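You operate a simulated robot arm through the tools that you are given. There is no shell and no other tool.

You are at the controls of a simulated two-armed robot. One attempt, no reset.

Task
Swab the steel plate's smear with the red swab and count it.
Fine: it goes in the swab drawer; shut the drawer before you press the count button. Where these are worked on the way, their far stop is far enough and under half their travel is too little: swab drawer. What is to be rubbed or washed off counts as gone when no trace of it is left.

The check looks at the end state, three seconds after you hand in, the way a careful person would. Anything else that was tipped, shoved, dropped, spilled or broken makes it a failure.

Robot
Two 7-joint arms with fingered hands on one trunk that stands fixed in place. Base frame: the origin is at the foot of the trunk, x ahead of it, y to its left, z up; the work surface is at about z = 88. Units: cm, degrees, N and s.
The left shoulder is at [5.6, 15.8, 116.8], the right one opposite. With the tool pointing down near the work surface each hand reaches from about 42 to 84 cm from the base axis, measured 20 degrees to its own side. Payload 4 kg a hand.
The tool frame of a hand sits at the grasp point between the pads (the TCP): z along the fingers, y along the line on which they close. The tips reach 3 cm beyond it. The gripper opens to 10.4 cm; its body begins 3.5 cm behind the TCP. The gripper is a hand of 4 fingers: y runs from the thumb to the fingers, the wrist lies at [-1.5, -10.4, -17.8] in the tool frame, and closing takes about 1.5 s.
Orientation is told as [roll, pitch, yaw] about the base's x, y, z axes, in that order, counted from this pose: with the fingers straight down and the wrist toward the robot, the tool's x, y and z point along [0, 1, 0], [1, 0, 0] and [0, 0, -1] of the base frame.

Tools
- The arms move only by the tool send_rows. It takes "left_steps", "right_steps" or both (then of equal length, played together; a hand with none holds still); each is a list of rows, each a list of 2 entries, a list of its own where there are three numbers: the shift along the base's x, y, z in cm, then the turn, a rotation vector about the base's x, y, z in degrees. In form: [[[x, y, z], [ax, ay, az]], ...]. A call has 1 to 20 rows; each row shifts and turns the commanded pose from where the row before left it. "left_jaw" and "right_jaw" are, for a hand that has rows, the opening, from 0 (shut) to 1 (fully open), set as the call begins (left out, the last holds). Each row takes 0.2 s and may step no farther than 5 cm and 8.6 degrees from the row before; otherwise, or with a gripper value out of range, the whole call is refused. A pose out of reach is approached as far as the arm can. The call stops where the force on the tool passes 40 N (or 10 N more than at its start, if that is more) or the arm is blocked; 0.2 s more then pass. Each finger travels about 4.5 cm/s and halts on what it meets, pressing with about 24 N; the grip force reading is that of the motor and also rises with nothing between the fingers. The clock runs only during rows and for 0.2 s after the last one: add rows that do not move to give the fingers time. The reply holds the time, the measured pose of the TCP, the force on the tool along the base axes, the opening and the grip force, in the units named above and with some noise, with the torque about the TCP (base axes, N m) and any sound that the robot's microphone picked up, and new pictures: "views" is both (left out), scene, wrist or none (wrist: the cameras of the hands that moved).
- Cameras (640 x 400 px; columns grow to the right, rows downward): "scene" is now at [14.18, 1.76, 136.68]; the picture's right is [0.18, -0.98, -0.00], its down [-0.31, -0.06, -0.95] and it looks along [0.93, 0.17, -0.32] (base axes); focal length 288 px, centre (320, 200). "left" rides on the left gripper at [-6.1, -9.2, -13] in its tool frame; the picture's right is [-0.81, -0.28, 0.52], its down [0.53, -0.71, 0.46] and it looks along [0.24, 0.64, 0.72] (tool axes); focal length 275 px, centre (320, 200). "right" rides on the right gripper at [6.1, -9.2, -13] in its tool frame; the picture's right is [-0.81, 0.28, -0.52], its down [-0.53, -0.71, 0.45] and it looks along [-0.24, 0.64, 0.72] (tool axes); focal length 275 px, centre (320, 200). There is no depth. A picture from a camera that has moved, and an enlarged one, comes with that camera's place and axes in the base frame and with its lens.
- lift_body(by): moves the trunk up (or, below 0, down) by that many cm; the arms and the scene camera ride with it, the base frame stays. It gives what a move gives, with no picture.
- preshape(shape, hand): the hand has 4 fingers and takes this shape, open, in about a second: jaw (thumb against the fingers, like two jaws); tri (thumb and two fingers); tip (a fingertip pinch); poke (one finger out to press); point (the index stretched); flat (the hand flat); cup (the hand cupped); fist (a fist). The gripper value then closes the fingers along that shape, each until it touches; the sizes above hold for jaw. It gives what a move gives, with no picture.
- head_to(pan, tilt): turns the head with the scene camera to pan (to the left, within 80 degrees either way) and tilt (down, from -29 to 69), counted from straight ahead of the robot. It gives what a move gives, and a new picture of the scene camera.
- enlarge(camera, box): a new picture of the part [left, top, right, bottom] of that camera's present view, enlarged. It takes no simulated time.
- job_done(): hands the job in; it is judged then, once.

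Nothing tells you positions but the pictures and the camera data. Unless the task says otherwise, let go and move clear before handing in.

The tools are called after "Emit:" as a command line: name --argument value ..., lists and objects as JSON in quotes. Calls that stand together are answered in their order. send_rows: Moves the arms, as the interface text tells. Its arguments: {"type":"object","properties":{"left_steps":{"type":"array"},"left_jaw":{"type":"number"},"right_steps":{"type":"array"},"right_jaw":{"type":"number"},"views":{"type":"string","enum":["both","scene","wrist","none"]}},"required":[]} The other tools are called the same way: lift_body (by) moves the trunk up or down; preshape (shape, hand) gives the hand a shape; head_to (pan, tilt) turns the head that bears the scene camera; enlarge (camera, box) takes an enlarged picture of a part of a camera's view; job_done () hands the job in.

At the start:

```text
clock: 0.0
left_ee_pos: [43.61, 31.53, 127.1]
left_orientation: [0.0, 0.0, 0.1]
left_force: [-0.4, -0.2, -0.7]
left_torque: [-0.03, 0.0, 0.04]
left_opening: 10.36
left_grasp_force: 0.0
left_shape: jaw
right_ee_pos: [58.68, -9.23, 124.2]
right_orientation: [-0.1, 0.0, -0.1]
right_force: [0.2, -0.8, -0.3]
right_torque: [0.01, 0.03, -0.01]
right_opening: 10.37
right_grasp_force: 0.1
right_shape: jaw
trunk travel left (down, up): [-37.5, 13.2]
head pan, tilt (commanded): [10.5, 17.7]
```

scene: 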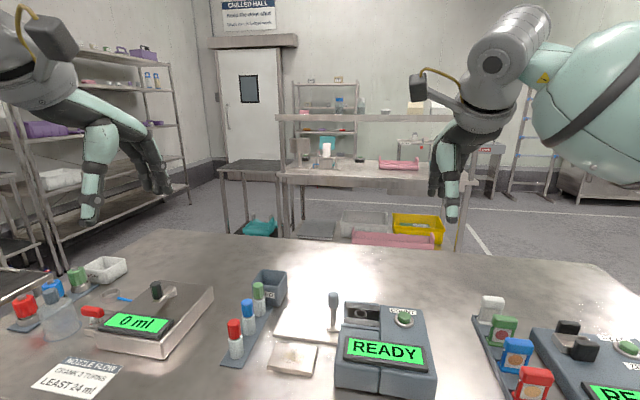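
right: 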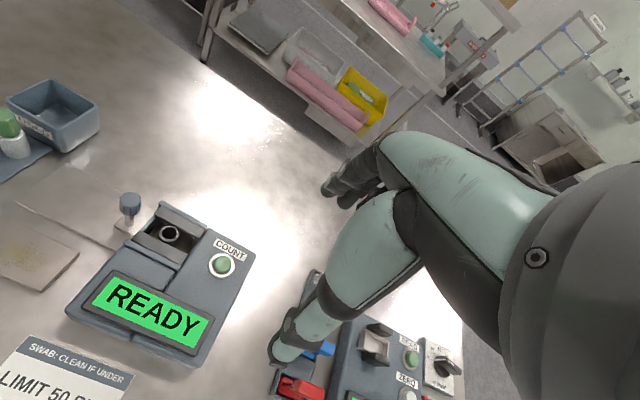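
left: 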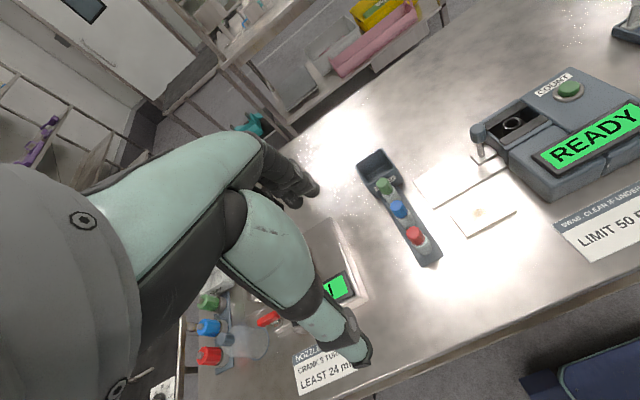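

I see a work table with a swab rack (red, blue, green caps), a tan plate with a smear, a counter with a READY display, a COUNT button and a slot that looks like the swab drawer. I'll look closer before moving anything.

Emit:
head_to --pan 0 --tilt 40

Emit:
enlarge --camera "right" --box '[0, 160, 260, 400]'

Emit:
enlarge --camera "left" --box '[340, 60, 640, 280]'

```text
clock: 0.9
left_ee_pos: [41.95, 31.27, 127.66]
left_orientation: [-0.1, -0.8, 0.0]
left_force: [-0.7, 0.1, 0.1]
left_torque: [0.0, -0.03, -0.01]
left_opening: 10.39
left_grasp_force: 0.0
left_shape: jaw
right_ee_pos: [57.13, -9.2, 124.95]
right_orientation: [-0.1, -0.7, 0.0]
right_force: [1.1, 0.7, 0.7]
right_torque: [0.0, 0.0, 0.0]
right_opening: 10.39
right_grasp_force: 0.1
right_shape: jaw
trunk travel left (down, up): [-37.5, 13.2]
head pan, tilt (commanded): [0.0, 40.0]
camera scene: at [13.32, 0.07, 133.2], right [0.0, -1.0, 0.0], down [-0.65, 0.0, -0.76], along [0.76, 0.0, -0.65], focal length 288 px, centre (320, 200)
```

scene: 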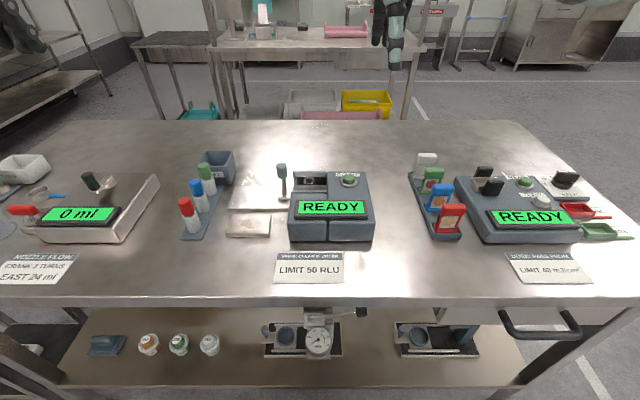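

```text
1.67 times, centred on (130, 280) of right
camera zoom: at [47.71, -2.97, 137.88], right [0.27, -0.81, 0.52], down [-0.71, -0.53, -0.46], along [0.65, -0.24, -0.72], focal length 459 px, centre (637, 67)
```

zoom: 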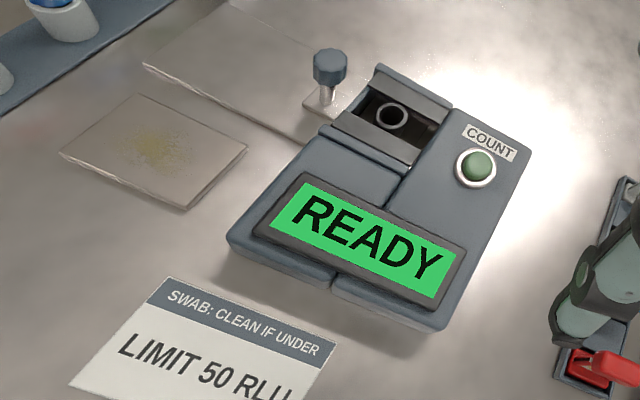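

```text
1.82 times, centred on (490, 170) of left
camera zoom: at [32.73, 25.26, 140.62], right [-0.27, -0.81, -0.52], down [-0.71, 0.53, -0.46], along [0.65, 0.25, -0.72], focal length 500 px, centre (11, 254)
```

zoom: 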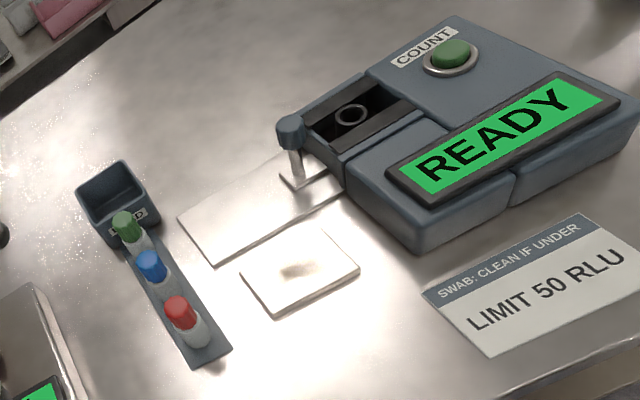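

I see the counter in the middle with a socket in a recess at the back left and a knob beside it. I'll enlarge these parts in the new scene view.

Emit:
enlarge --camera "scene" --box '[220, 140, 390, 250]'

Emit:
enlarge --camera "scene" --box '[150, 140, 290, 250]'

Emit:
enlarge --camera "scene" --box '[250, 240, 370, 300]'

Emit:
enlarge --camera "scene" --box '[390, 140, 640, 300]'

Emit:
enlarge --camera "scene" --box '[0, 140, 180, 300]'

```text
3.64 times, centred on (305, 195) of scene
camera zoom: at [13.32, 0.07, 133.2], right [0.0, -1.0, 0.0], down [-0.65, 0.0, -0.76], along [0.76, 0.0, -0.65], focal length 1047 px, centre (374, 218)
```

zoom: 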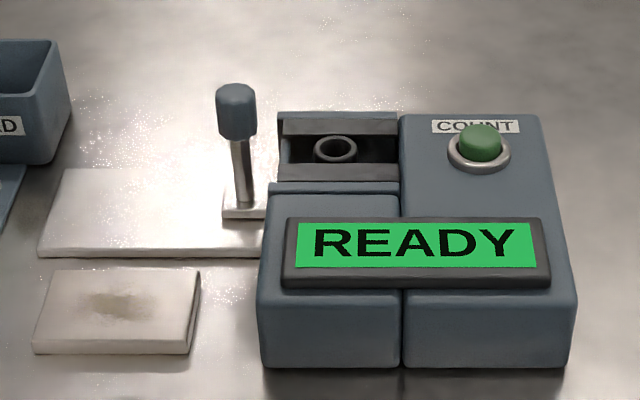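

```text
3.64 times, centred on (220, 195) of scene
camera zoom: at [13.32, 0.07, 133.2], right [0.0, -1.0, 0.0], down [-0.65, 0.0, -0.76], along [0.76, 0.0, -0.65], focal length 1047 px, centre (684, 218)
```

zoom: 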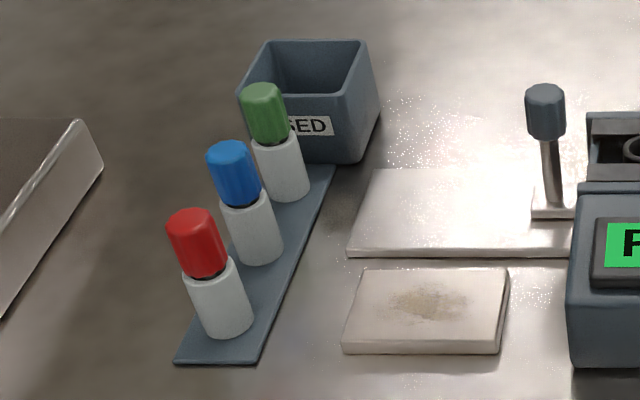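

```text
5.33 times, centred on (310, 270) of scene
camera zoom: at [13.32, 0.07, 133.2], right [0.0, -1.0, 0.0], down [-0.65, 0.0, -0.76], along [0.76, 0.0, -0.65], focal length 1536 px, centre (373, -173)
```

zoom: 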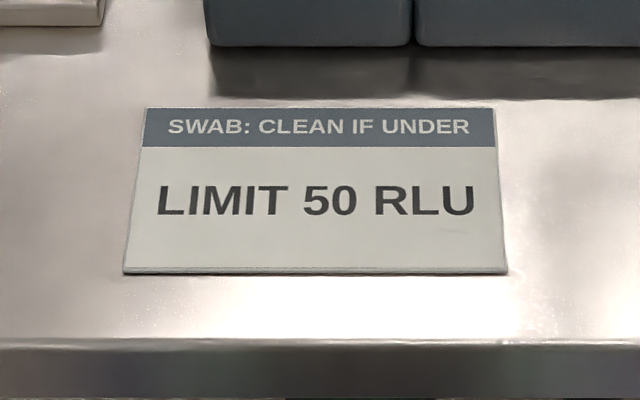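

```text
2.50 times, centred on (515, 220) of scene
camera zoom: at [13.32, 0.07, 133.2], right [0.0, -1.0, 0.0], down [-0.65, 0.0, -0.76], along [0.76, 0.0, -0.65], focal length 720 px, centre (-168, 150)
```

zoom: 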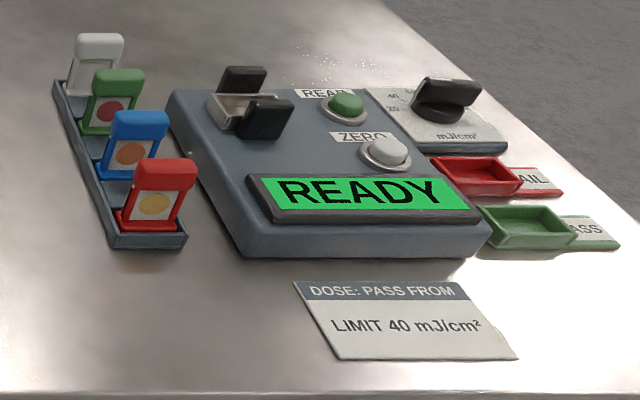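

```text
2.50 times, centred on (90, 220) of scene
camera zoom: at [13.32, 0.07, 133.2], right [0.0, -1.0, 0.0], down [-0.65, 0.0, -0.76], along [0.76, 0.0, -0.65], focal length 720 px, centre (895, 150)
```

zoom: 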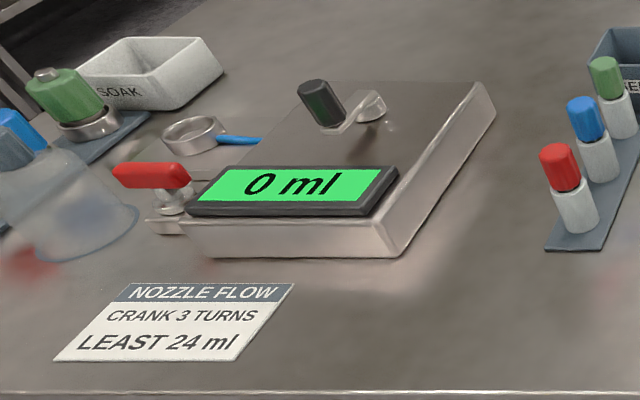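

The red swab stands nearest in the rack at about (56, 26), the smeared plate is at about (58, 15.5), and the counter's slot is at about (67, 2.5). I'll zoom further on the slot and knob, and on the hands.

Emit:
enlarge --camera "right" --box '[100, 180, 228, 260]'

Emit:
enlarge --camera "left" --box '[460, 60, 620, 160]'

Emit:
enlarge --camera "scene" --box '[265, 150, 361, 210]'

```text
5.00 times, centred on (164, 220) of right
camera zoom: at [47.71, -2.97, 137.88], right [0.27, -0.81, 0.52], down [-0.71, -0.53, -0.46], along [0.65, -0.24, -0.72], focal length 1376 px, centre (1100, 100)
```

zoom: 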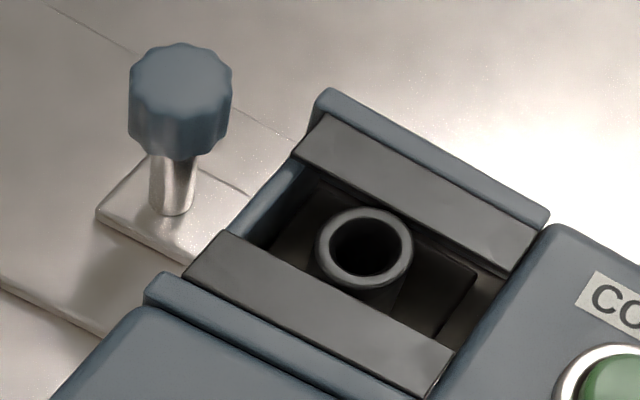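

```text
4.00 times, centred on (540, 110) of left
camera zoom: at [32.73, 25.26, 140.62], right [-0.27, -0.81, -0.52], down [-0.71, 0.53, -0.46], along [0.65, 0.25, -0.72], focal length 1101 px, centre (-560, 560)
```

zoom: 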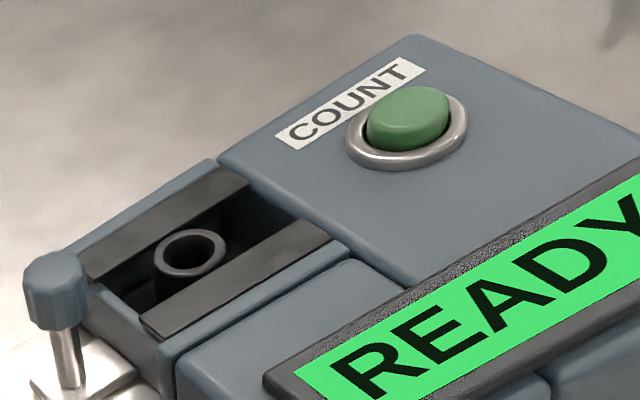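

```text
6.67 times, centred on (313, 180) of scene
camera zoom: at [13.32, 0.07, 133.2], right [0.0, -1.0, 0.0], down [-0.65, 0.0, -0.76], along [0.76, 0.0, -0.65], focal length 1920 px, centre (367, 333)
```

zoom: 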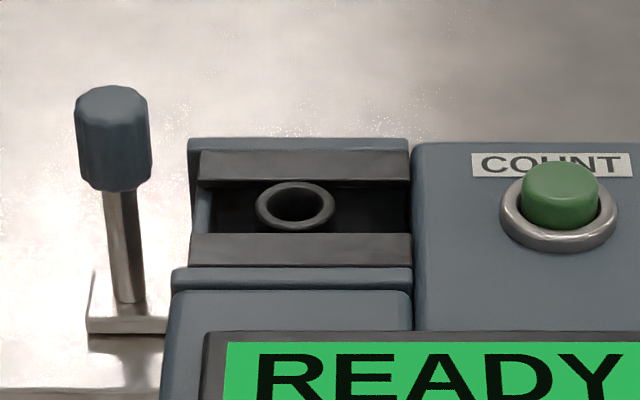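

The drawer looks shut now: its socket is at about (65, 2.5, 95), and the knob at about (66.8, 8.6) has its top near z = 98. Next I'll try a pinch shape on the left hand and a poke shape on the right, and look at both hands.

Emit:
preshape --shape "tip" --hand "left"

Emit:
preshape --shape "poke" --hand "right"

Emit:
head_to --pan 40 --tilt 8

Emit:
enlarge --camera "left" --box '[160, 80, 400, 380]'

Emit:
enlarge --camera "scene" --box '[160, 100, 480, 300]'

```text
clock: 1.8
left_ee_pos: [42.29, 31.42, 127.54]
left_orientation: [0.0, -0.7, 0.1]
left_force: [0.4, 0.1, 0.4]
left_torque: [0.02, 0.01, -0.04]
left_opening: 10.42
left_grasp_force: 0.1
left_shape: tip
right_ee_pos: [57.11, -9.2, 124.78]
right_orientation: [-0.1, -0.7, -0.1]
right_force: [0.0, 0.5, -0.2]
right_torque: [-0.03, 0.02, 0.0]
right_opening: 10.39
right_grasp_force: 0.1
right_shape: jaw
trunk travel left (down, up): [-37.5, 13.2]
head pan, tilt (commanded): [0.0, 40.0]
```

```text
clock: 2.7
left_ee_pos: [42.15, 31.4, 127.65]
left_orientation: [0.0, -0.7, 0.1]
left_force: [0.3, 0.2, 1.3]
left_torque: [-0.01, 0.01, -0.03]
left_opening: 10.38
left_grasp_force: 0.1
left_shape: tip
right_ee_pos: [57.21, -9.19, 124.89]
right_orientation: [-0.1, -0.7, 0.0]
right_force: [0.2, 0.8, -0.3]
right_torque: [0.01, 0.01, 0.03]
right_opening: 0.01
right_grasp_force: 0.1
right_shape: poke
trunk travel left (down, up): [-37.5, 13.2]
head pan, tilt (commanded): [0.0, 40.0]
```

```text
clock: 3.7
left_ee_pos: [42.21, 31.5, 127.75]
left_orientation: [0.0, -0.7, 0.1]
left_force: [-0.7, 0.6, -0.2]
left_torque: [-0.05, -0.01, -0.03]
left_opening: 10.4
left_grasp_force: 0.1
left_shape: tip
right_ee_pos: [57.17, -9.16, 124.99]
right_orientation: [-0.1, -0.7, 0.0]
right_force: [0.1, -0.5, -0.5]
right_torque: [0.01, 0.0, -0.04]
right_opening: 0.0
right_grasp_force: 0.1
right_shape: poke
trunk travel left (down, up): [-37.5, 13.2]
head pan, tilt (commanded): [40.0, 8.0]
camera scene: at [12.11, 6.01, 138.28], right [0.64, -0.77, -0.01], down [-0.12, -0.09, -0.99], along [0.76, 0.64, -0.15], focal length 288 px, centre (320, 200)
```

scene: 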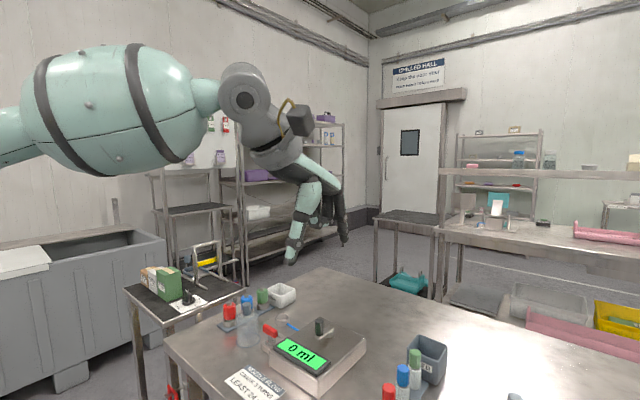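

```text
1.33 times, centred on (280, 230) of left
camera zoom: at [32.9, 25.27, 140.58], right [-0.27, -0.81, -0.52], down [-0.71, 0.53, -0.46], along [0.65, 0.24, -0.72], focal length 367 px, centre (373, 160)
```

zoom: 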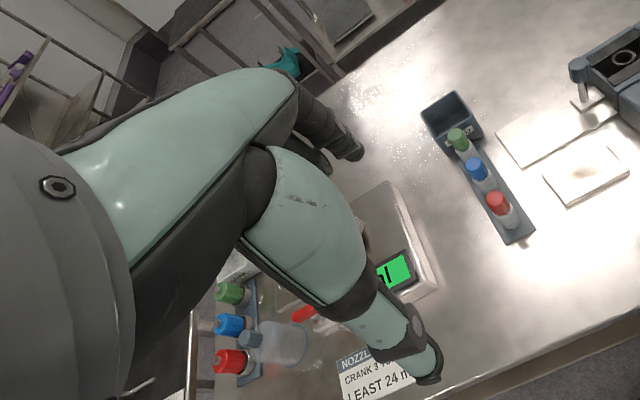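

```text
2.00 times, centred on (320, 200) of scene
camera zoom: at [12.11, 6.01, 138.28], right [0.64, -0.77, -0.01], down [-0.12, -0.09, -0.99], along [0.76, 0.64, -0.15], focal length 576 px, centre (320, 200)
```

zoom: 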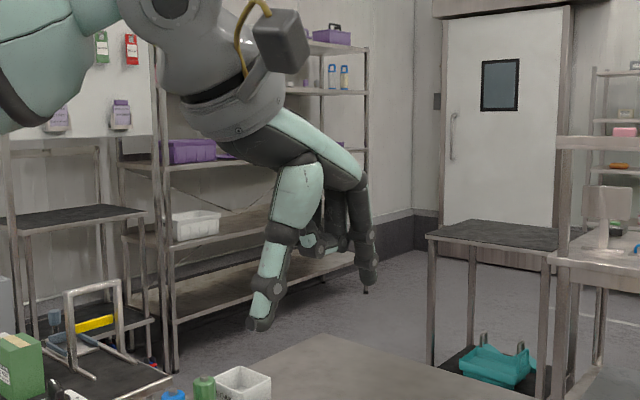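

The thumb (mint) faces the index finger, and the other fingers are curled. I'll try the three-finger shape on the left hand, then bring it above the red swab turned so it closes along y, away from the blue cap.

Emit:
preshape --shape "tri" --hand "left"

Emit:
head_to --pan 20 --tilt 32

Emit:
send_rows --left_steps '[[[1.25, -0.5, -1.0], [0, 0, -8.2]], [[1.25, -0.5, -1.0], [0, 0, -8.2]], [[1.25, -0.5, -1.0], [0, 0, -8.2]], [[1.25, -0.5, -1.0], [0, 0, -8.2]], [[1.25, -0.5, -1.0], [0, 0, -8.2]], [[1.25, -0.5, -1.0], [0, 0, -8.2]], [[1.25, -0.5, -1.0], [0, 0, -8.2]], [[1.25, -0.5, -1.0], [0, 0, -8.2]], [[1.25, -0.5, -1.0], [0, 0, -8.2]], [[1.25, -0.5, -1.0], [0, 0, -8.2]], [[1.25, -0.5, -1.0], [0, 0, -8.0]], [[0, 0, 0], [0, 0, 0]]]'

```text
clock: 4.6
left_ee_pos: [42.13, 31.34, 127.48]
left_orientation: [0.0, -0.8, 0.1]
left_force: [0.4, 0.6, -0.3]
left_torque: [0.0, -0.02, -0.01]
left_opening: 10.37
left_grasp_force: 0.0
left_shape: tri
right_ee_pos: [57.16, -9.26, 124.95]
right_orientation: [-0.1, -0.7, 0.0]
right_force: [-0.7, -0.1, 0.2]
right_torque: [-0.02, -0.01, -0.01]
right_opening: 0.0
right_grasp_force: 0.0
right_shape: poke
trunk travel left (down, up): [-37.5, 13.2]
head pan, tilt (commanded): [40.0, 8.0]
```

```text
clock: 5.5
left_ee_pos: [42.11, 31.32, 127.62]
left_orientation: [0.0, -0.8, 0.1]
left_force: [0.5, -0.5, 0.5]
left_torque: [-0.02, -0.03, 0.0]
left_opening: 10.4
left_grasp_force: 0.0
left_shape: tri
right_ee_pos: [57.13, -9.14, 124.9]
right_orientation: [0.0, -0.7, -0.1]
right_force: [-0.6, 0.9, -0.1]
right_torque: [-0.02, 0.01, -0.03]
right_opening: 0.0
right_grasp_force: 0.1
right_shape: poke
trunk travel left (down, up): [-37.5, 13.2]
head pan, tilt (commanded): [20.0, 32.0]
camera scene: at [13.38, 3.12, 134.41], right [0.34, -0.94, 0.0], down [-0.51, -0.18, -0.84], along [0.79, 0.29, -0.54], focal length 288 px, centre (320, 200)
```

scene: 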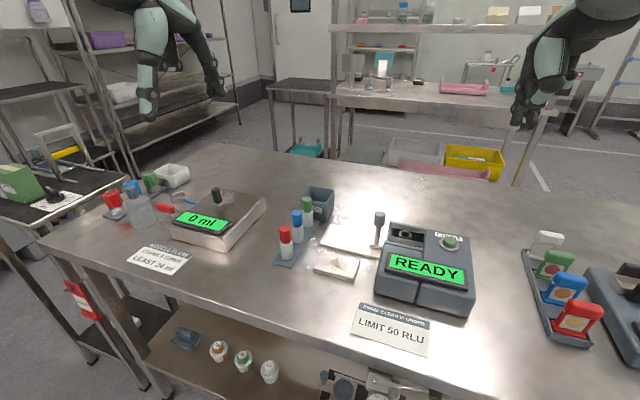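

```text
clock: 8.1
left_ee_pos: [55.8, 25.89, 116.61]
left_orientation: [0.1, -0.9, -90.1]
left_force: [0.7, -0.9, 0.2]
left_torque: [-0.01, 0.02, -0.01]
left_opening: 10.38
left_grasp_force: 0.1
left_shape: tri
right_ee_pos: [57.09, -9.08, 124.93]
right_orientation: [-0.1, -0.6, 0.0]
right_force: [0.0, 0.3, 0.9]
right_torque: [-0.02, -0.03, -0.03]
right_opening: 0.0
right_grasp_force: 0.1
right_shape: poke
trunk travel left (down, up): [-37.5, 13.2]
head pan, tilt (commanded): [20.0, 32.0]
camera scene: at [13.33, 3.16, 134.4], right [0.34, -0.94, 0.0], down [-0.51, -0.18, -0.84], along [0.79, 0.29, -0.54], focal length 288 px, centre (320, 200)
camera left: at [49.8, 35.34, 129.59], right [-0.81, 0.27, -0.52], down [0.53, 0.71, -0.47], along [0.24, -0.66, -0.71], focal length 275 px, centre (320, 200)
```

scene: 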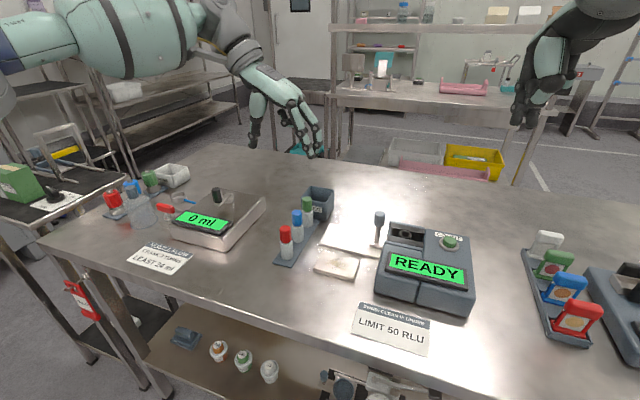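
left: 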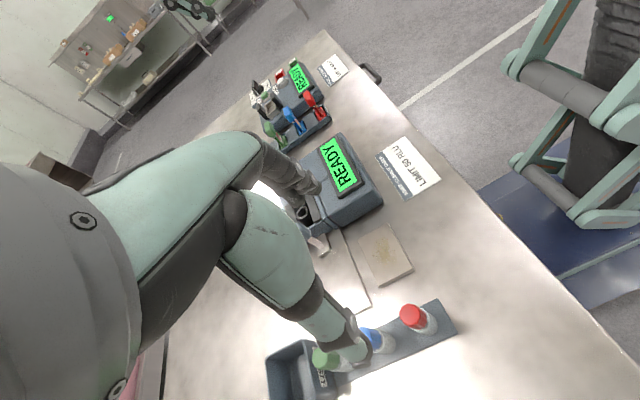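

The hand is turned and sits above the red swab. I'll zoom on the swab from both cameras to get its exact place.

Emit:
enlarge --camera "scene" --box '[260, 190, 340, 270]'

Emit:
enlarge --camera "left" --box '[300, 220, 460, 380]'

Emit:
enlarge --camera "scene" --box '[200, 40, 360, 180]'

```text
5.00 times, centred on (300, 230) of scene
camera zoom: at [13.33, 3.16, 134.4], right [0.34, -0.94, 0.0], down [-0.51, -0.18, -0.84], along [0.79, 0.29, -0.54], focal length 1440 px, centre (420, 50)
```

zoom: 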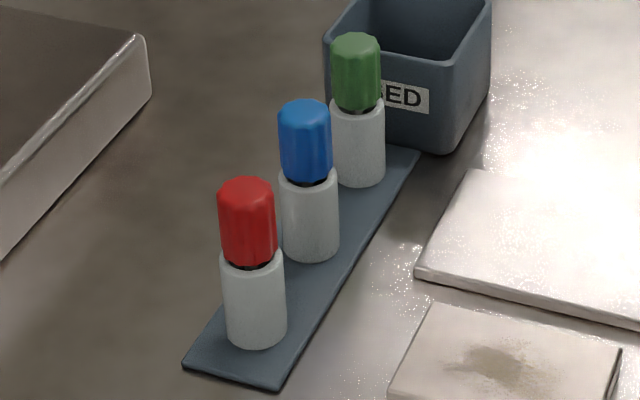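

```text
2.50 times, centred on (380, 300) of left
camera zoom: at [49.8, 35.34, 129.59], right [-0.81, 0.27, -0.52], down [0.53, 0.71, -0.47], along [0.24, -0.66, -0.71], focal length 688 px, centre (170, -50)
```

zoom: 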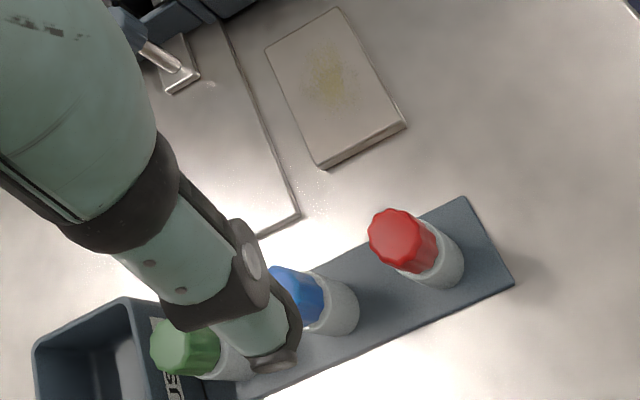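

```text
2.86 times, centred on (280, 110) of scene
camera zoom: at [13.33, 3.16, 134.4], right [0.34, -0.94, 0.0], down [-0.51, -0.18, -0.84], along [0.79, 0.29, -0.54], focal length 823 px, centre (434, 457)
```

zoom: 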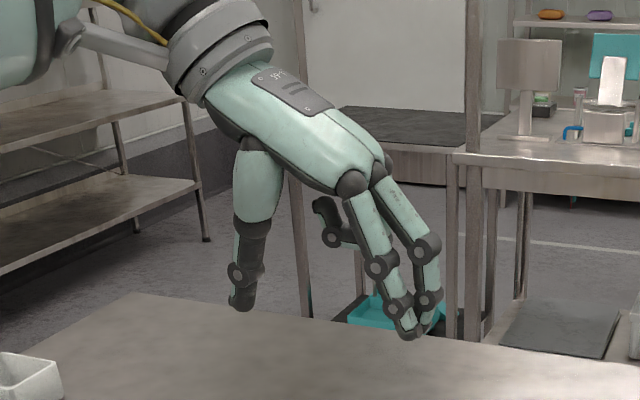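

The red swab's axis is at about (55.8, 26.5), with its cap spanning z ≈ 93.1 to 96.8 and about 2.4 cm wide. I'll set yaw to -60 so the curled finger clears the blue cap, descend to just above, and check.

Emit:
send_rows --left_steps '[[[0, 0.15, -2.5], [0, 0, 7.5]], [[0, 0.15, -2.5], [0, 0, 7.5]], [[0, 0.15, -2.5], [0, 0, 7.5]], [[0, 0.15, -2.5], [0, 0, 7.5]], [[0, 0, -2.0], [0, 0, 0]], [[0, 0, -1.5], [0, 0, 0]], [[0, 0, 0], [0, 0, 0]]]'

Emit:
enlarge --camera "scene" --box '[220, 120, 360, 280]'

Emit:
enlarge --camera "left" --box '[260, 200, 500, 400]'

```text
clock: 9.7
left_ee_pos: [55.82, 26.48, 103.05]
left_orientation: [0.0, -0.8, -60.0]
left_force: [0.5, 0.4, -0.3]
left_torque: [0.01, 0.0, 0.01]
left_opening: 10.37
left_grasp_force: 0.1
left_shape: tri
right_ee_pos: [57.16, -9.09, 124.95]
right_orientation: [0.0, -0.7, 0.0]
right_force: [0.0, 0.1, 0.2]
right_torque: [-0.02, -0.01, -0.01]
right_opening: 0.0
right_grasp_force: 0.1
right_shape: poke
trunk travel left (down, up): [-37.5, 13.2]
head pan, tilt (commanded): [20.0, 32.0]
camera scene: at [13.38, 3.12, 134.4], right [0.34, -0.94, 0.0], down [-0.51, -0.18, -0.84], along [0.79, 0.29, -0.54], focal length 288 px, centre (320, 200)
camera left: at [45.93, 31.53, 116.0], right [-0.84, -0.17, -0.52], down [0.11, 0.88, -0.47], along [0.54, -0.44, -0.72], focal length 275 px, centre (320, 200)
```

scene: 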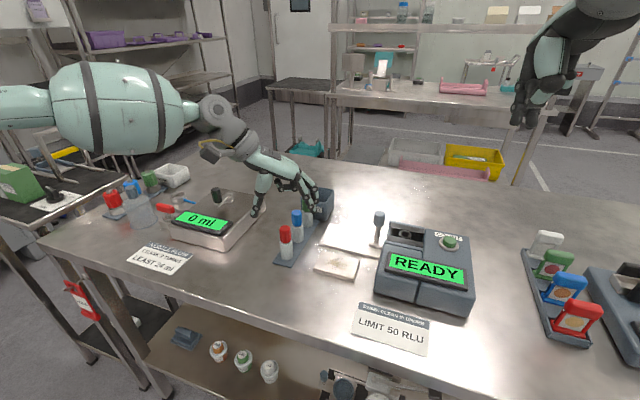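
left: 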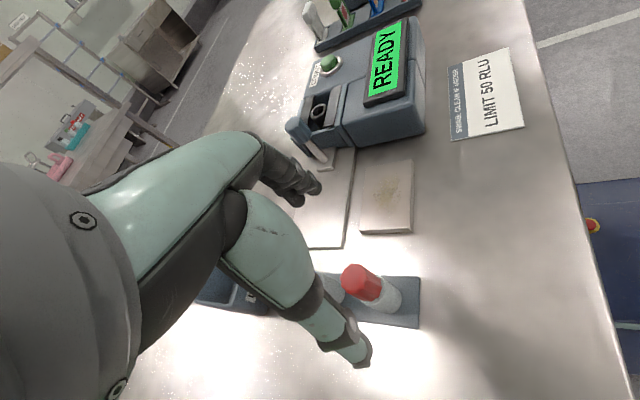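

```text
2.50 times, centred on (290, 200) of scene
camera zoom: at [13.38, 3.12, 134.4], right [0.34, -0.94, 0.0], down [-0.51, -0.18, -0.84], along [0.79, 0.29, -0.54], focal length 720 px, centre (395, 200)
```

zoom: 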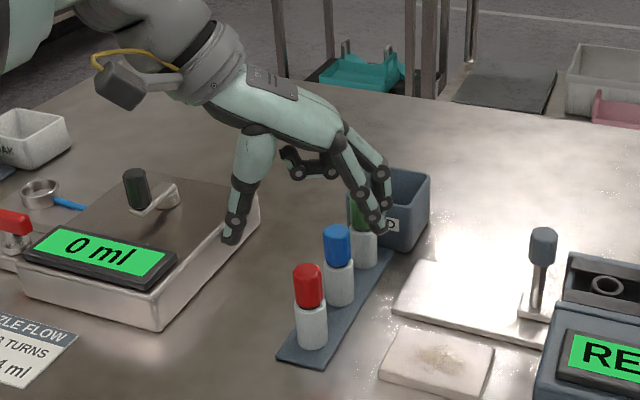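

```text
2.00 times, centred on (380, 300) of left
camera zoom: at [45.93, 31.53, 116.0], right [-0.84, -0.17, -0.52], down [0.11, 0.88, -0.47], along [0.54, -0.44, -0.72], focal length 551 px, centre (200, 0)
```

zoom: 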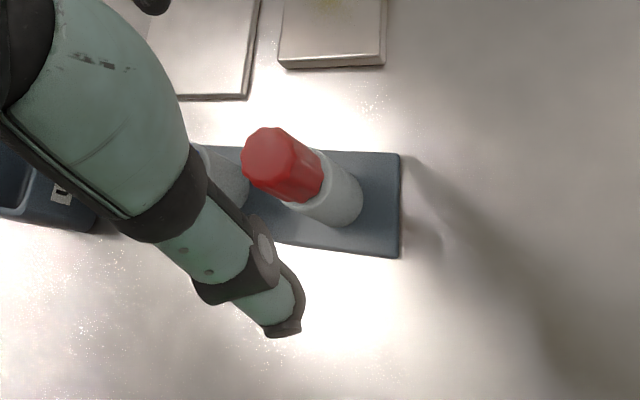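

The red cap is centred at about (55.8, 26.7), and the fingers clear blue on both sides. I'll descend so the pads straddle the cap.

Emit:
send_rows --left_steps '[[[0, 0.1, -2.0], [0, 0, 0]], [[0, 0.1, -2.0], [0, 0, 0]], [[0, 0, -1.5], [0, 0, 0]], [[0, 0, -0.7], [0, 0, 0]], [[0, 0, 0], [0, 0, 0]]]'

Emit:
enlarge --camera "scene" --box '[220, 160, 360, 280]'

Emit:
enlarge --camera "left" --box '[260, 200, 500, 400]'

```text
clock: 10.9
left_ee_pos: [55.85, 26.67, 96.83]
left_orientation: [-0.1, -0.8, -59.9]
left_force: [0.5, 0.2, -0.5]
left_torque: [0.0, -0.02, -0.01]
left_opening: 10.4
left_grasp_force: 0.1
left_shape: tri
right_ee_pos: [57.24, -9.22, 124.97]
right_orientation: [-0.2, -0.7, 0.0]
right_force: [0.8, -1.0, 0.6]
right_torque: [-0.01, 0.0, -0.01]
right_opening: 0.01
right_grasp_force: 0.1
right_shape: poke
trunk travel left (down, up): [-37.5, 13.2]
head pan, tilt (commanded): [20.0, 32.0]
camera scene: at [13.4, 3.11, 134.4], right [0.34, -0.94, 0.0], down [-0.51, -0.18, -0.84], along [0.79, 0.29, -0.54], focal length 288 px, centre (320, 200)
camera left: at [46.01, 31.77, 109.79], right [-0.84, -0.17, -0.52], down [0.11, 0.88, -0.47], along [0.54, -0.45, -0.72], focal length 275 px, centre (320, 200)
```

scene: 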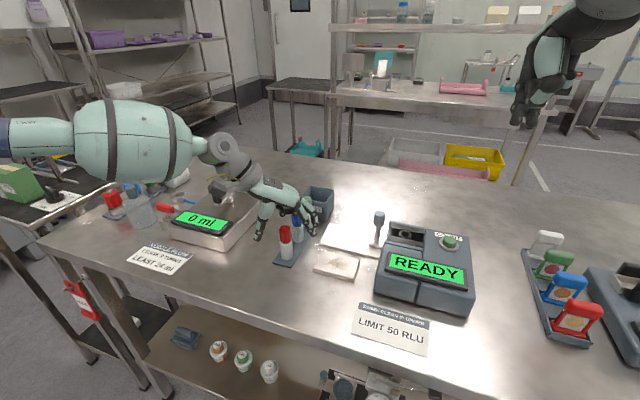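
left: 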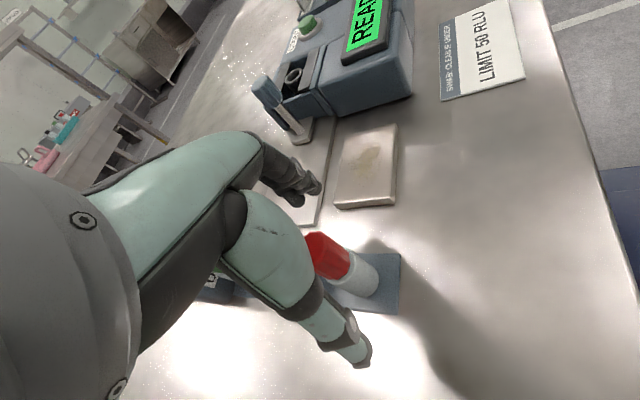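

```text
3.33 times, centred on (290, 220) of scene
camera zoom: at [13.4, 3.11, 134.4], right [0.34, -0.94, 0.0], down [-0.51, -0.18, -0.84], along [0.79, 0.29, -0.54], focal length 960 px, centre (420, 133)
```

zoom: 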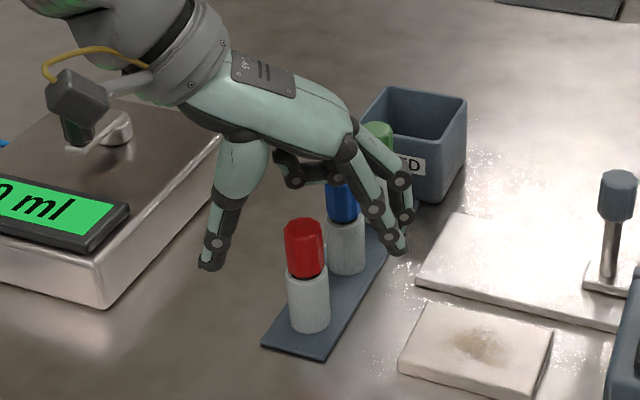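

```text
2.00 times, centred on (380, 300) of left
camera zoom: at [46.01, 31.77, 109.79], right [-0.84, -0.17, -0.52], down [0.11, 0.88, -0.47], along [0.54, -0.45, -0.72], focal length 551 px, centre (200, 0)
```

zoom: 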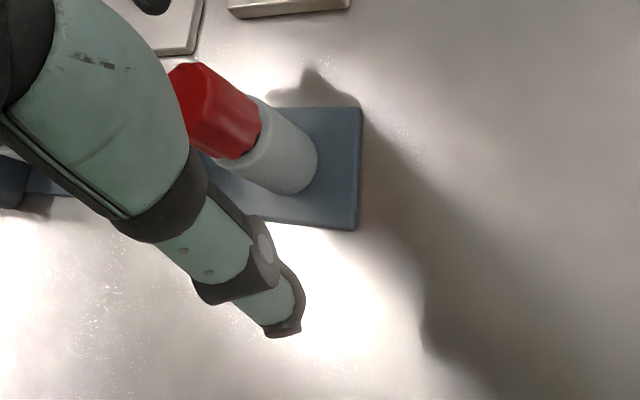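

The fingertips straddle the cap evenly at z ≈ 93.8. I'll close partway and check before gripping.

Emit:
send_rows --left_steps '[[[0, 0, 0], [0, 0, 0]], [[0, 0, 0], [0, 0, 0]], [[0, 0, 0], [0, 0, 0]], [[0, 0, 0], [0, 0, 0]], [[0, 0, 0], [0, 0, 0]]]' --left_jaw 0.38 --views "none"

Emit:
enlarge --camera "scene" --box '[230, 180, 350, 280]'

Emit:
enlarge --camera "left" --box '[220, 180, 460, 380]'

```text
clock: 12.1
left_ee_pos: [55.95, 26.71, 96.83]
left_orientation: [-0.1, -0.8, -59.9]
left_force: [-0.4, -0.4, 0.3]
left_torque: [0.0, 0.0, 0.0]
left_opening: 4.0
left_grasp_force: 0.0
left_shape: tri
right_ee_pos: [57.23, -9.17, 124.89]
right_orientation: [-0.1, -0.7, -0.1]
right_force: [-0.6, -0.7, -0.4]
right_torque: [-0.01, -0.03, 0.01]
right_opening: 0.0
right_grasp_force: 0.0
right_shape: poke
trunk travel left (down, up): [-37.5, 13.2]
head pan, tilt (commanded): [20.0, 32.0]
```

```text
4.00 times, centred on (290, 230) of scene
camera zoom: at [13.41, 3.12, 134.4], right [0.34, -0.94, 0.0], down [-0.51, -0.18, -0.84], along [0.79, 0.29, -0.54], focal length 1152 px, centre (440, 80)
```

zoom: 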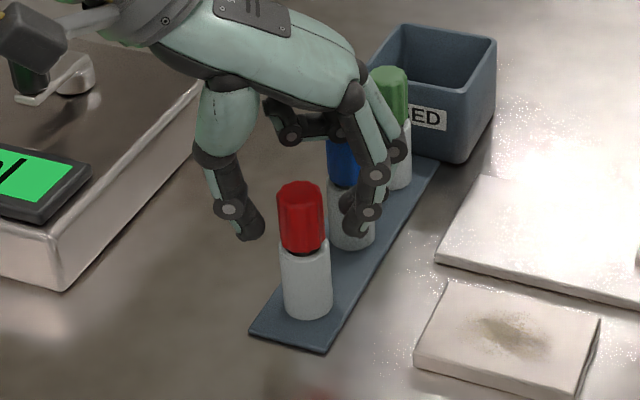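

```text
2.00 times, centred on (340, 280) of left
camera zoom: at [46.01, 31.78, 109.81], right [-0.84, -0.17, -0.52], down [0.11, 0.88, -0.47], along [0.54, -0.45, -0.72], focal length 551 px, centre (280, 40)
```

zoom: 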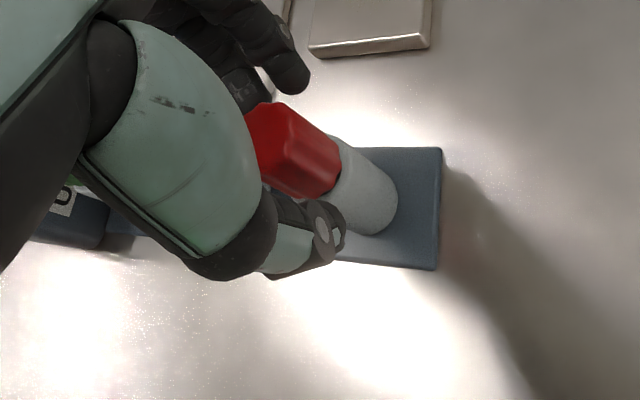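

Thumb and fingers are even on both sides of the cap. I'll close to grip.

Emit:
send_rows --left_steps '[[[0, 0, 0], [0, 0, 0]], [[0, 0, 0], [0, 0, 0]], [[0, 0, 0], [0, 0, 0]], [[0, 0, 0], [0, 0, 0]], [[0, 0, 0], [0, 0, 0]], [[0, 0, 0], [0, 0, 0]]]' --left_jaw 0.0 --views "none"

Emit:
enlarge --camera "scene" --box '[230, 180, 350, 280]'

Emit:
enlarge --camera "left" --box '[220, 180, 460, 380]'

```text
clock: 13.5
left_ee_pos: [55.9, 26.59, 96.93]
left_orientation: [0.0, -0.8, -59.9]
left_force: [0.2, 0.4, -1.0]
left_torque: [-0.02, 0.02, 0.0]
left_opening: 1.57
left_grasp_force: 23.8
left_shape: tri
right_ee_pos: [57.25, -9.19, 124.91]
right_orientation: [-0.1, -0.6, 0.0]
right_force: [0.5, -0.9, 0.4]
right_torque: [0.03, 0.02, 0.0]
right_opening: 0.0
right_grasp_force: 0.1
right_shape: poke
trunk travel left (down, up): [-37.5, 13.2]
head pan, tilt (commanded): [20.0, 32.0]
```

```text
4.00 times, centred on (290, 230) of scene
camera zoom: at [13.42, 3.12, 134.4], right [0.34, -0.94, 0.0], down [-0.51, -0.18, -0.84], along [0.79, 0.29, -0.54], focal length 1152 px, centre (440, 80)
```

zoom: 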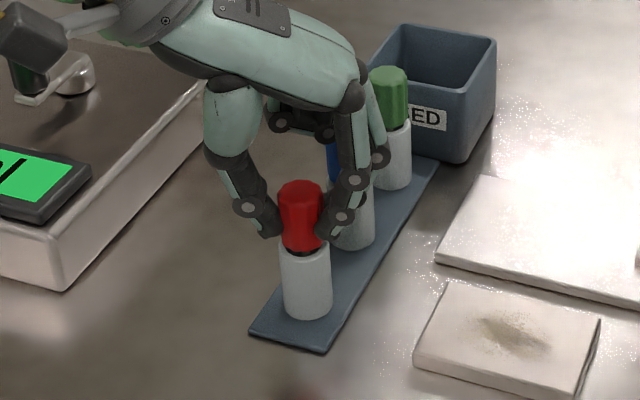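

```text
2.00 times, centred on (340, 280) of left
camera zoom: at [46.03, 31.77, 109.82], right [-0.84, -0.17, -0.52], down [0.11, 0.88, -0.47], along [0.54, -0.45, -0.72], focal length 551 px, centre (280, 40)
```

zoom: 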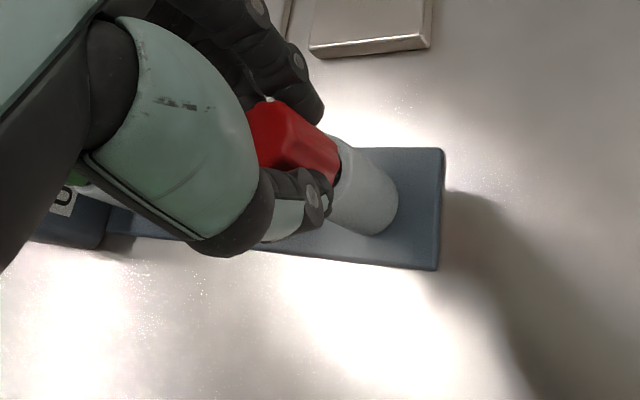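

The grip holds on the cap with 24 N. I'll lift straight up gently and check that the swab comes out and the tube stays.

Emit:
send_rows --left_steps '[[[0, 0, 0.5], [0, 0, 0]], [[0, 0, 0.5], [0, 0, 0]], [[0, 0, 1.0], [0, 0, 0]], [[0, 0, 1.0], [0, 0, 0]], [[0, 0, 0], [0, 0, 0]]]' --views "none"

Emit:
enlarge --camera "scene" --box '[230, 160, 374, 280]'

Emit:
enlarge --camera "left" --box '[220, 180, 460, 380]'

```text
clock: 14.7
left_ee_pos: [55.76, 26.69, 99.83]
left_orientation: [-0.1, -0.8, -59.9]
left_force: [-0.8, 0.2, 0.1]
left_torque: [0.0, 0.03, 0.01]
left_opening: 1.58
left_grasp_force: 24.2
left_shape: tri
right_ee_pos: [57.22, -9.19, 124.95]
right_orientation: [0.0, -0.7, 0.0]
right_force: [0.1, -1.1, 0.1]
right_torque: [-0.01, -0.02, -0.02]
right_opening: 0.0
right_grasp_force: 0.0
right_shape: poke
trunk travel left (down, up): [-37.5, 13.2]
head pan, tilt (commanded): [20.0, 32.0]
```

```text
3.33 times, centred on (302, 220) of scene
camera zoom: at [13.42, 3.13, 134.39], right [0.34, -0.94, 0.0], down [-0.51, -0.18, -0.84], along [0.79, 0.29, -0.54], focal length 960 px, centre (380, 133)
```

zoom: 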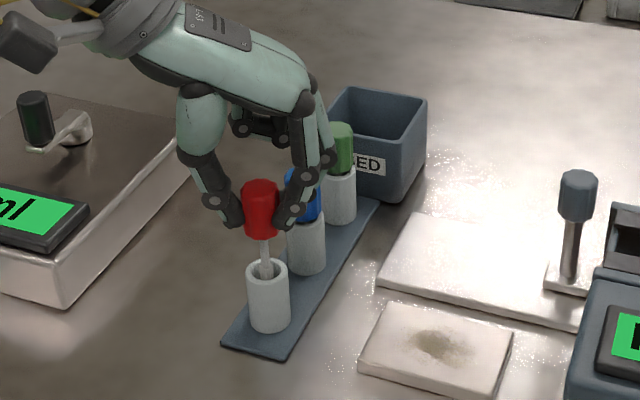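

```text
2.00 times, centred on (340, 280) of left
camera zoom: at [46.04, 31.81, 112.83], right [-0.84, -0.17, -0.52], down [0.11, 0.88, -0.47], along [0.54, -0.45, -0.72], focal length 551 px, centre (280, 40)
```

zoom: 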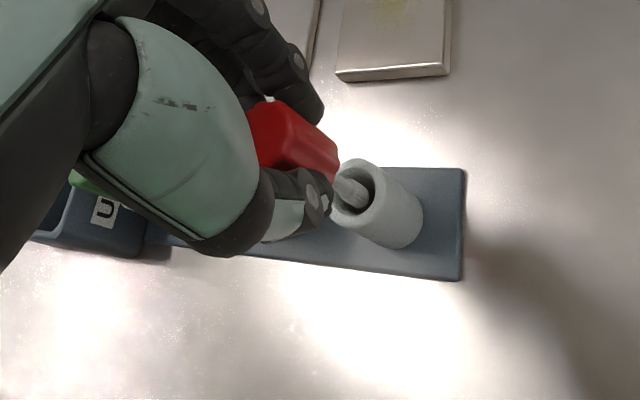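

The stick is coming out and the tube stays put. I'll lift another 7 cm to clear it and see the tip.

Emit:
send_rows --left_steps '[[[0, 0, 1.5], [0, 0, 0]], [[0, 0, 1.5], [0, 0, 0]], [[0, 0, 2.0], [0, 0, 0]], [[0, 0, 2.0], [0, 0, 0]], [[0, 0, 0], [0, 0, 0]]]' --views "none"

Emit:
enlarge --camera "scene" --box '[230, 130, 374, 270]'

Emit:
enlarge --camera "left" --box '[220, 180, 460, 380]'

```text
clock: 15.9
left_ee_pos: [55.89, 26.84, 106.94]
left_orientation: [-0.2, -0.8, -59.8]
left_force: [-0.4, 0.4, 0.3]
left_torque: [-0.03, 0.0, -0.01]
left_opening: 1.59
left_grasp_force: 24.1
left_shape: tri
right_ee_pos: [57.26, -9.07, 124.98]
right_orientation: [0.0, -0.8, 0.0]
right_force: [-0.1, 0.0, -0.2]
right_torque: [0.02, 0.02, 0.0]
right_opening: 0.0
right_grasp_force: 0.1
right_shape: poke
trunk travel left (down, up): [-37.5, 13.2]
head pan, tilt (commanded): [20.0, 32.0]
```

```text
2.86 times, centred on (302, 200) of scene
camera zoom: at [13.43, 3.14, 134.39], right [0.34, -0.94, 0.0], down [-0.51, -0.18, -0.84], along [0.79, 0.29, -0.54], focal length 823 px, centre (371, 200)
```

zoom: 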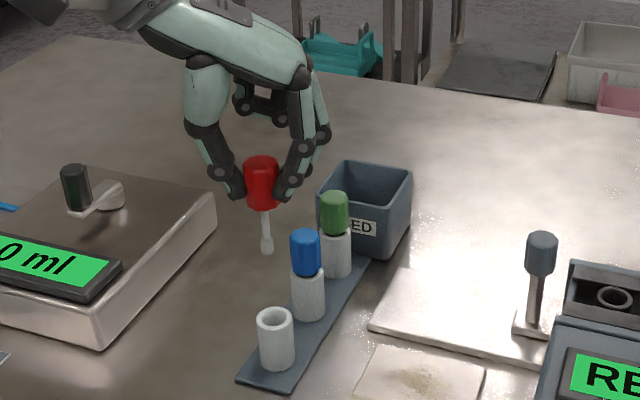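

```text
2.00 times, centred on (340, 280) of left
camera zoom: at [46.04, 31.82, 119.89], right [-0.84, -0.17, -0.52], down [0.11, 0.88, -0.47], along [0.54, -0.44, -0.72], focal length 551 px, centre (280, 40)
```

zoom: 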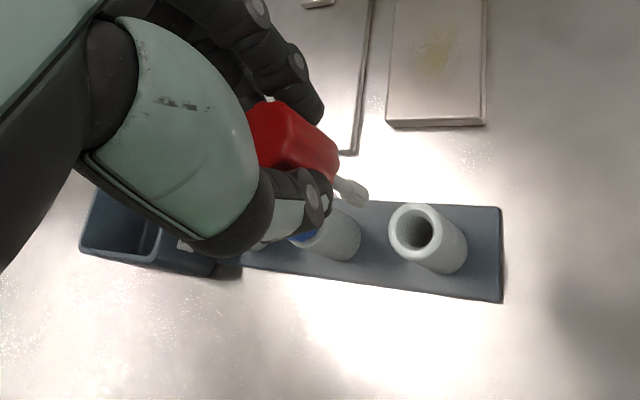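

The swab is out, with its tip about 7.7 cm below the TCP and straight under it. I'll carry it over the smear on the plate at about (57, 15) and look.

Emit:
send_rows --left_steps '[[[0.3, -2.9, -0.5], [0, 0, 0]], [[0.3, -2.9, -1.0], [0, 0, 0]], [[0.3, -2.9, -2.0], [0, 0, 0]], [[0.3, -2.9, -2.5], [0, 0, 0]], [[0, 0, -1.0], [0, 0, 0]], [[0, 0, 0], [0, 0, 0]]]' --views "none"

Emit:
head_to --pan 12 --tilt 45

Emit:
enlarge --camera "scene" --box '[240, 110, 384, 200]'

Emit:
enlarge --camera "left" --box '[220, 180, 460, 380]'

```text
clock: 17.3
left_ee_pos: [57.15, 15.07, 99.95]
left_orientation: [-0.1, -0.9, -60.0]
left_force: [-0.2, 0.0, 0.1]
left_torque: [0.0, -0.01, 0.04]
left_opening: 1.57
left_grasp_force: 23.9
left_shape: tri
right_ee_pos: [57.25, -9.35, 124.91]
right_orientation: [-0.1, -0.6, 0.0]
right_force: [0.0, -1.0, 0.8]
right_torque: [0.04, 0.04, -0.01]
right_opening: 0.0
right_grasp_force: 0.1
right_shape: poke
trunk travel left (down, up): [-37.5, 13.2]
head pan, tilt (commanded): [20.0, 32.0]
```

```text
clock: 18.1
left_ee_pos: [57.07, 15.1, 99.86]
left_orientation: [-0.2, -0.7, -59.8]
left_force: [-0.6, 0.1, 0.2]
left_torque: [-0.01, -0.01, -0.02]
left_opening: 1.56
left_grasp_force: 24.2
left_shape: tri
right_ee_pos: [57.19, -9.07, 124.81]
right_orientation: [-0.1, -0.8, -0.1]
right_force: [0.9, -0.2, 0.4]
right_torque: [-0.02, -0.01, 0.01]
right_opening: 0.0
right_grasp_force: 0.0
right_shape: poke
trunk travel left (down, up): [-37.5, 13.2]
head pan, tilt (commanded): [12.0, 45.0]
camera scene: at [12.94, 1.75, 132.46], right [0.21, -0.98, 0.0], down [-0.7, -0.15, -0.7], along [0.68, 0.15, -0.72], focal length 288 px, centre (320, 200)
```

scene: 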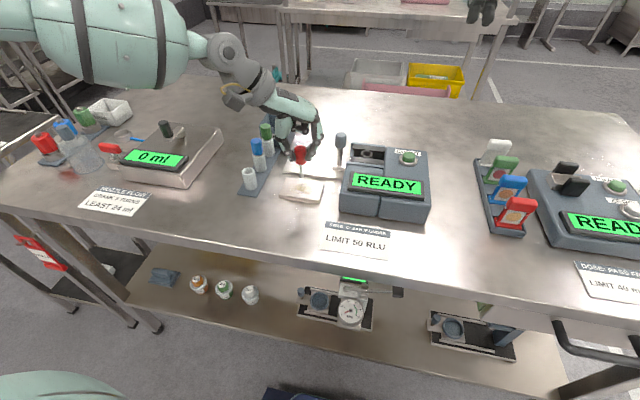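

```text
4.44 times, centred on (312, 155) of scene
camera zoom: at [12.94, 1.75, 132.46], right [0.21, -0.98, 0.0], down [-0.7, -0.15, -0.7], along [0.68, 0.15, -0.72], focal length 1280 px, centre (356, 400)
```

zoom: 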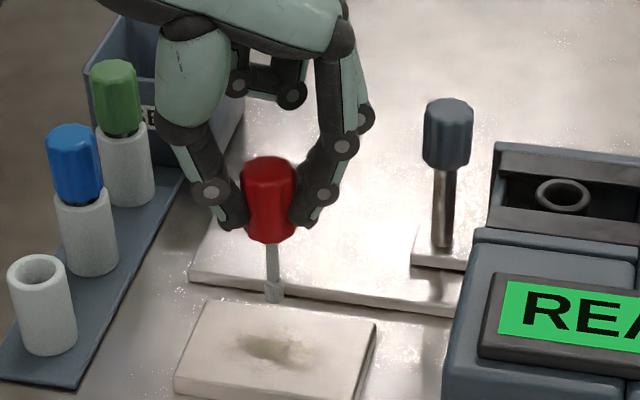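

```text
2.00 times, centred on (340, 280) of left
camera zoom: at [47.25, 20.22, 112.91], right [-0.84, -0.17, -0.52], down [0.11, 0.88, -0.47], along [0.54, -0.44, -0.72], focal length 551 px, centre (280, 40)
```

zoom: 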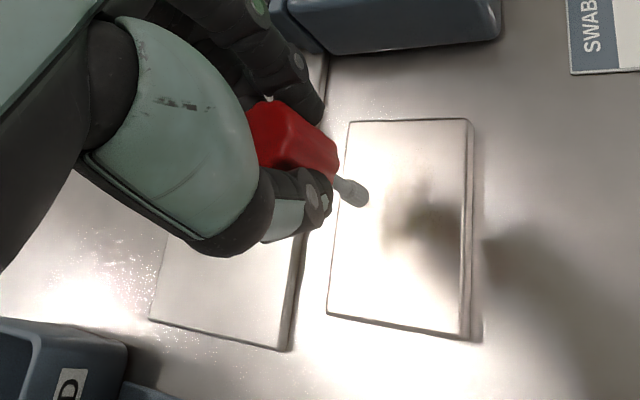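

The tip hangs about 3 cm above the plate, and the smear spans roughly x 55 to 58.5 and y 12.7 to 17.6. I'll lower the tip in small steps until I feel contact.

Emit:
send_rows --left_steps '[[[0, 0, -1.0], [0, 0, 0]], [[0, 0, -1.0], [0, 0, 0]], [[0, 0, -0.4], [0, 0, 0]], [[0, 0, -0.3], [0, 0, 0]], [[0, 0, 0], [0, 0, 0]]]' --views "none"

Emit:
enlarge --camera "scene" --box '[240, 120, 384, 210]'

Emit:
enlarge --camera "left" --box '[280, 200, 440, 320]'

```text
clock: 19.3
left_ee_pos: [57.11, 15.08, 97.21]
left_orientation: [-0.1, -0.8, -59.9]
left_force: [0.1, 0.9, -0.5]
left_torque: [-0.01, -0.02, 0.01]
left_opening: 1.55
left_grasp_force: 23.2
left_shape: tri
right_ee_pos: [57.19, -9.12, 124.96]
right_orientation: [-0.1, -0.7, 0.0]
right_force: [-0.3, -0.2, -0.1]
right_torque: [0.02, 0.0, 0.02]
right_opening: 0.0
right_grasp_force: 0.0
right_shape: poke
trunk travel left (down, up): [-37.5, 13.2]
head pan, tilt (commanded): [12.0, 45.0]
```

```text
4.44 times, centred on (312, 165) of scene
camera zoom: at [12.93, 1.75, 132.46], right [0.21, -0.98, 0.0], down [-0.7, -0.15, -0.7], along [0.68, 0.15, -0.72], focal length 1280 px, centre (356, 356)
```

zoom: 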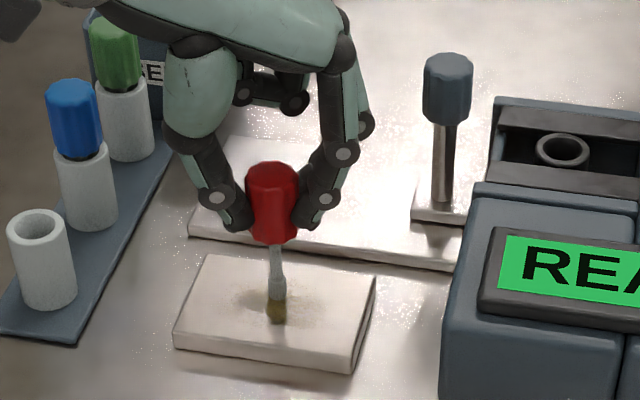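

```text
3.33 times, centred on (360, 260) of left
camera zoom: at [47.24, 20.17, 110.18], right [-0.84, -0.17, -0.52], down [0.11, 0.88, -0.47], along [0.54, -0.44, -0.72], focal length 918 px, centre (187, 0)
```

zoom: 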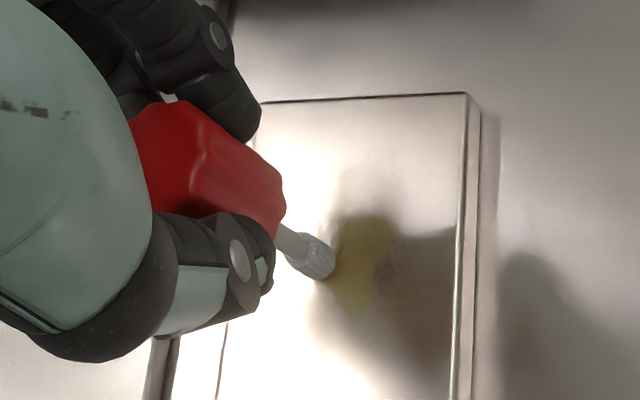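

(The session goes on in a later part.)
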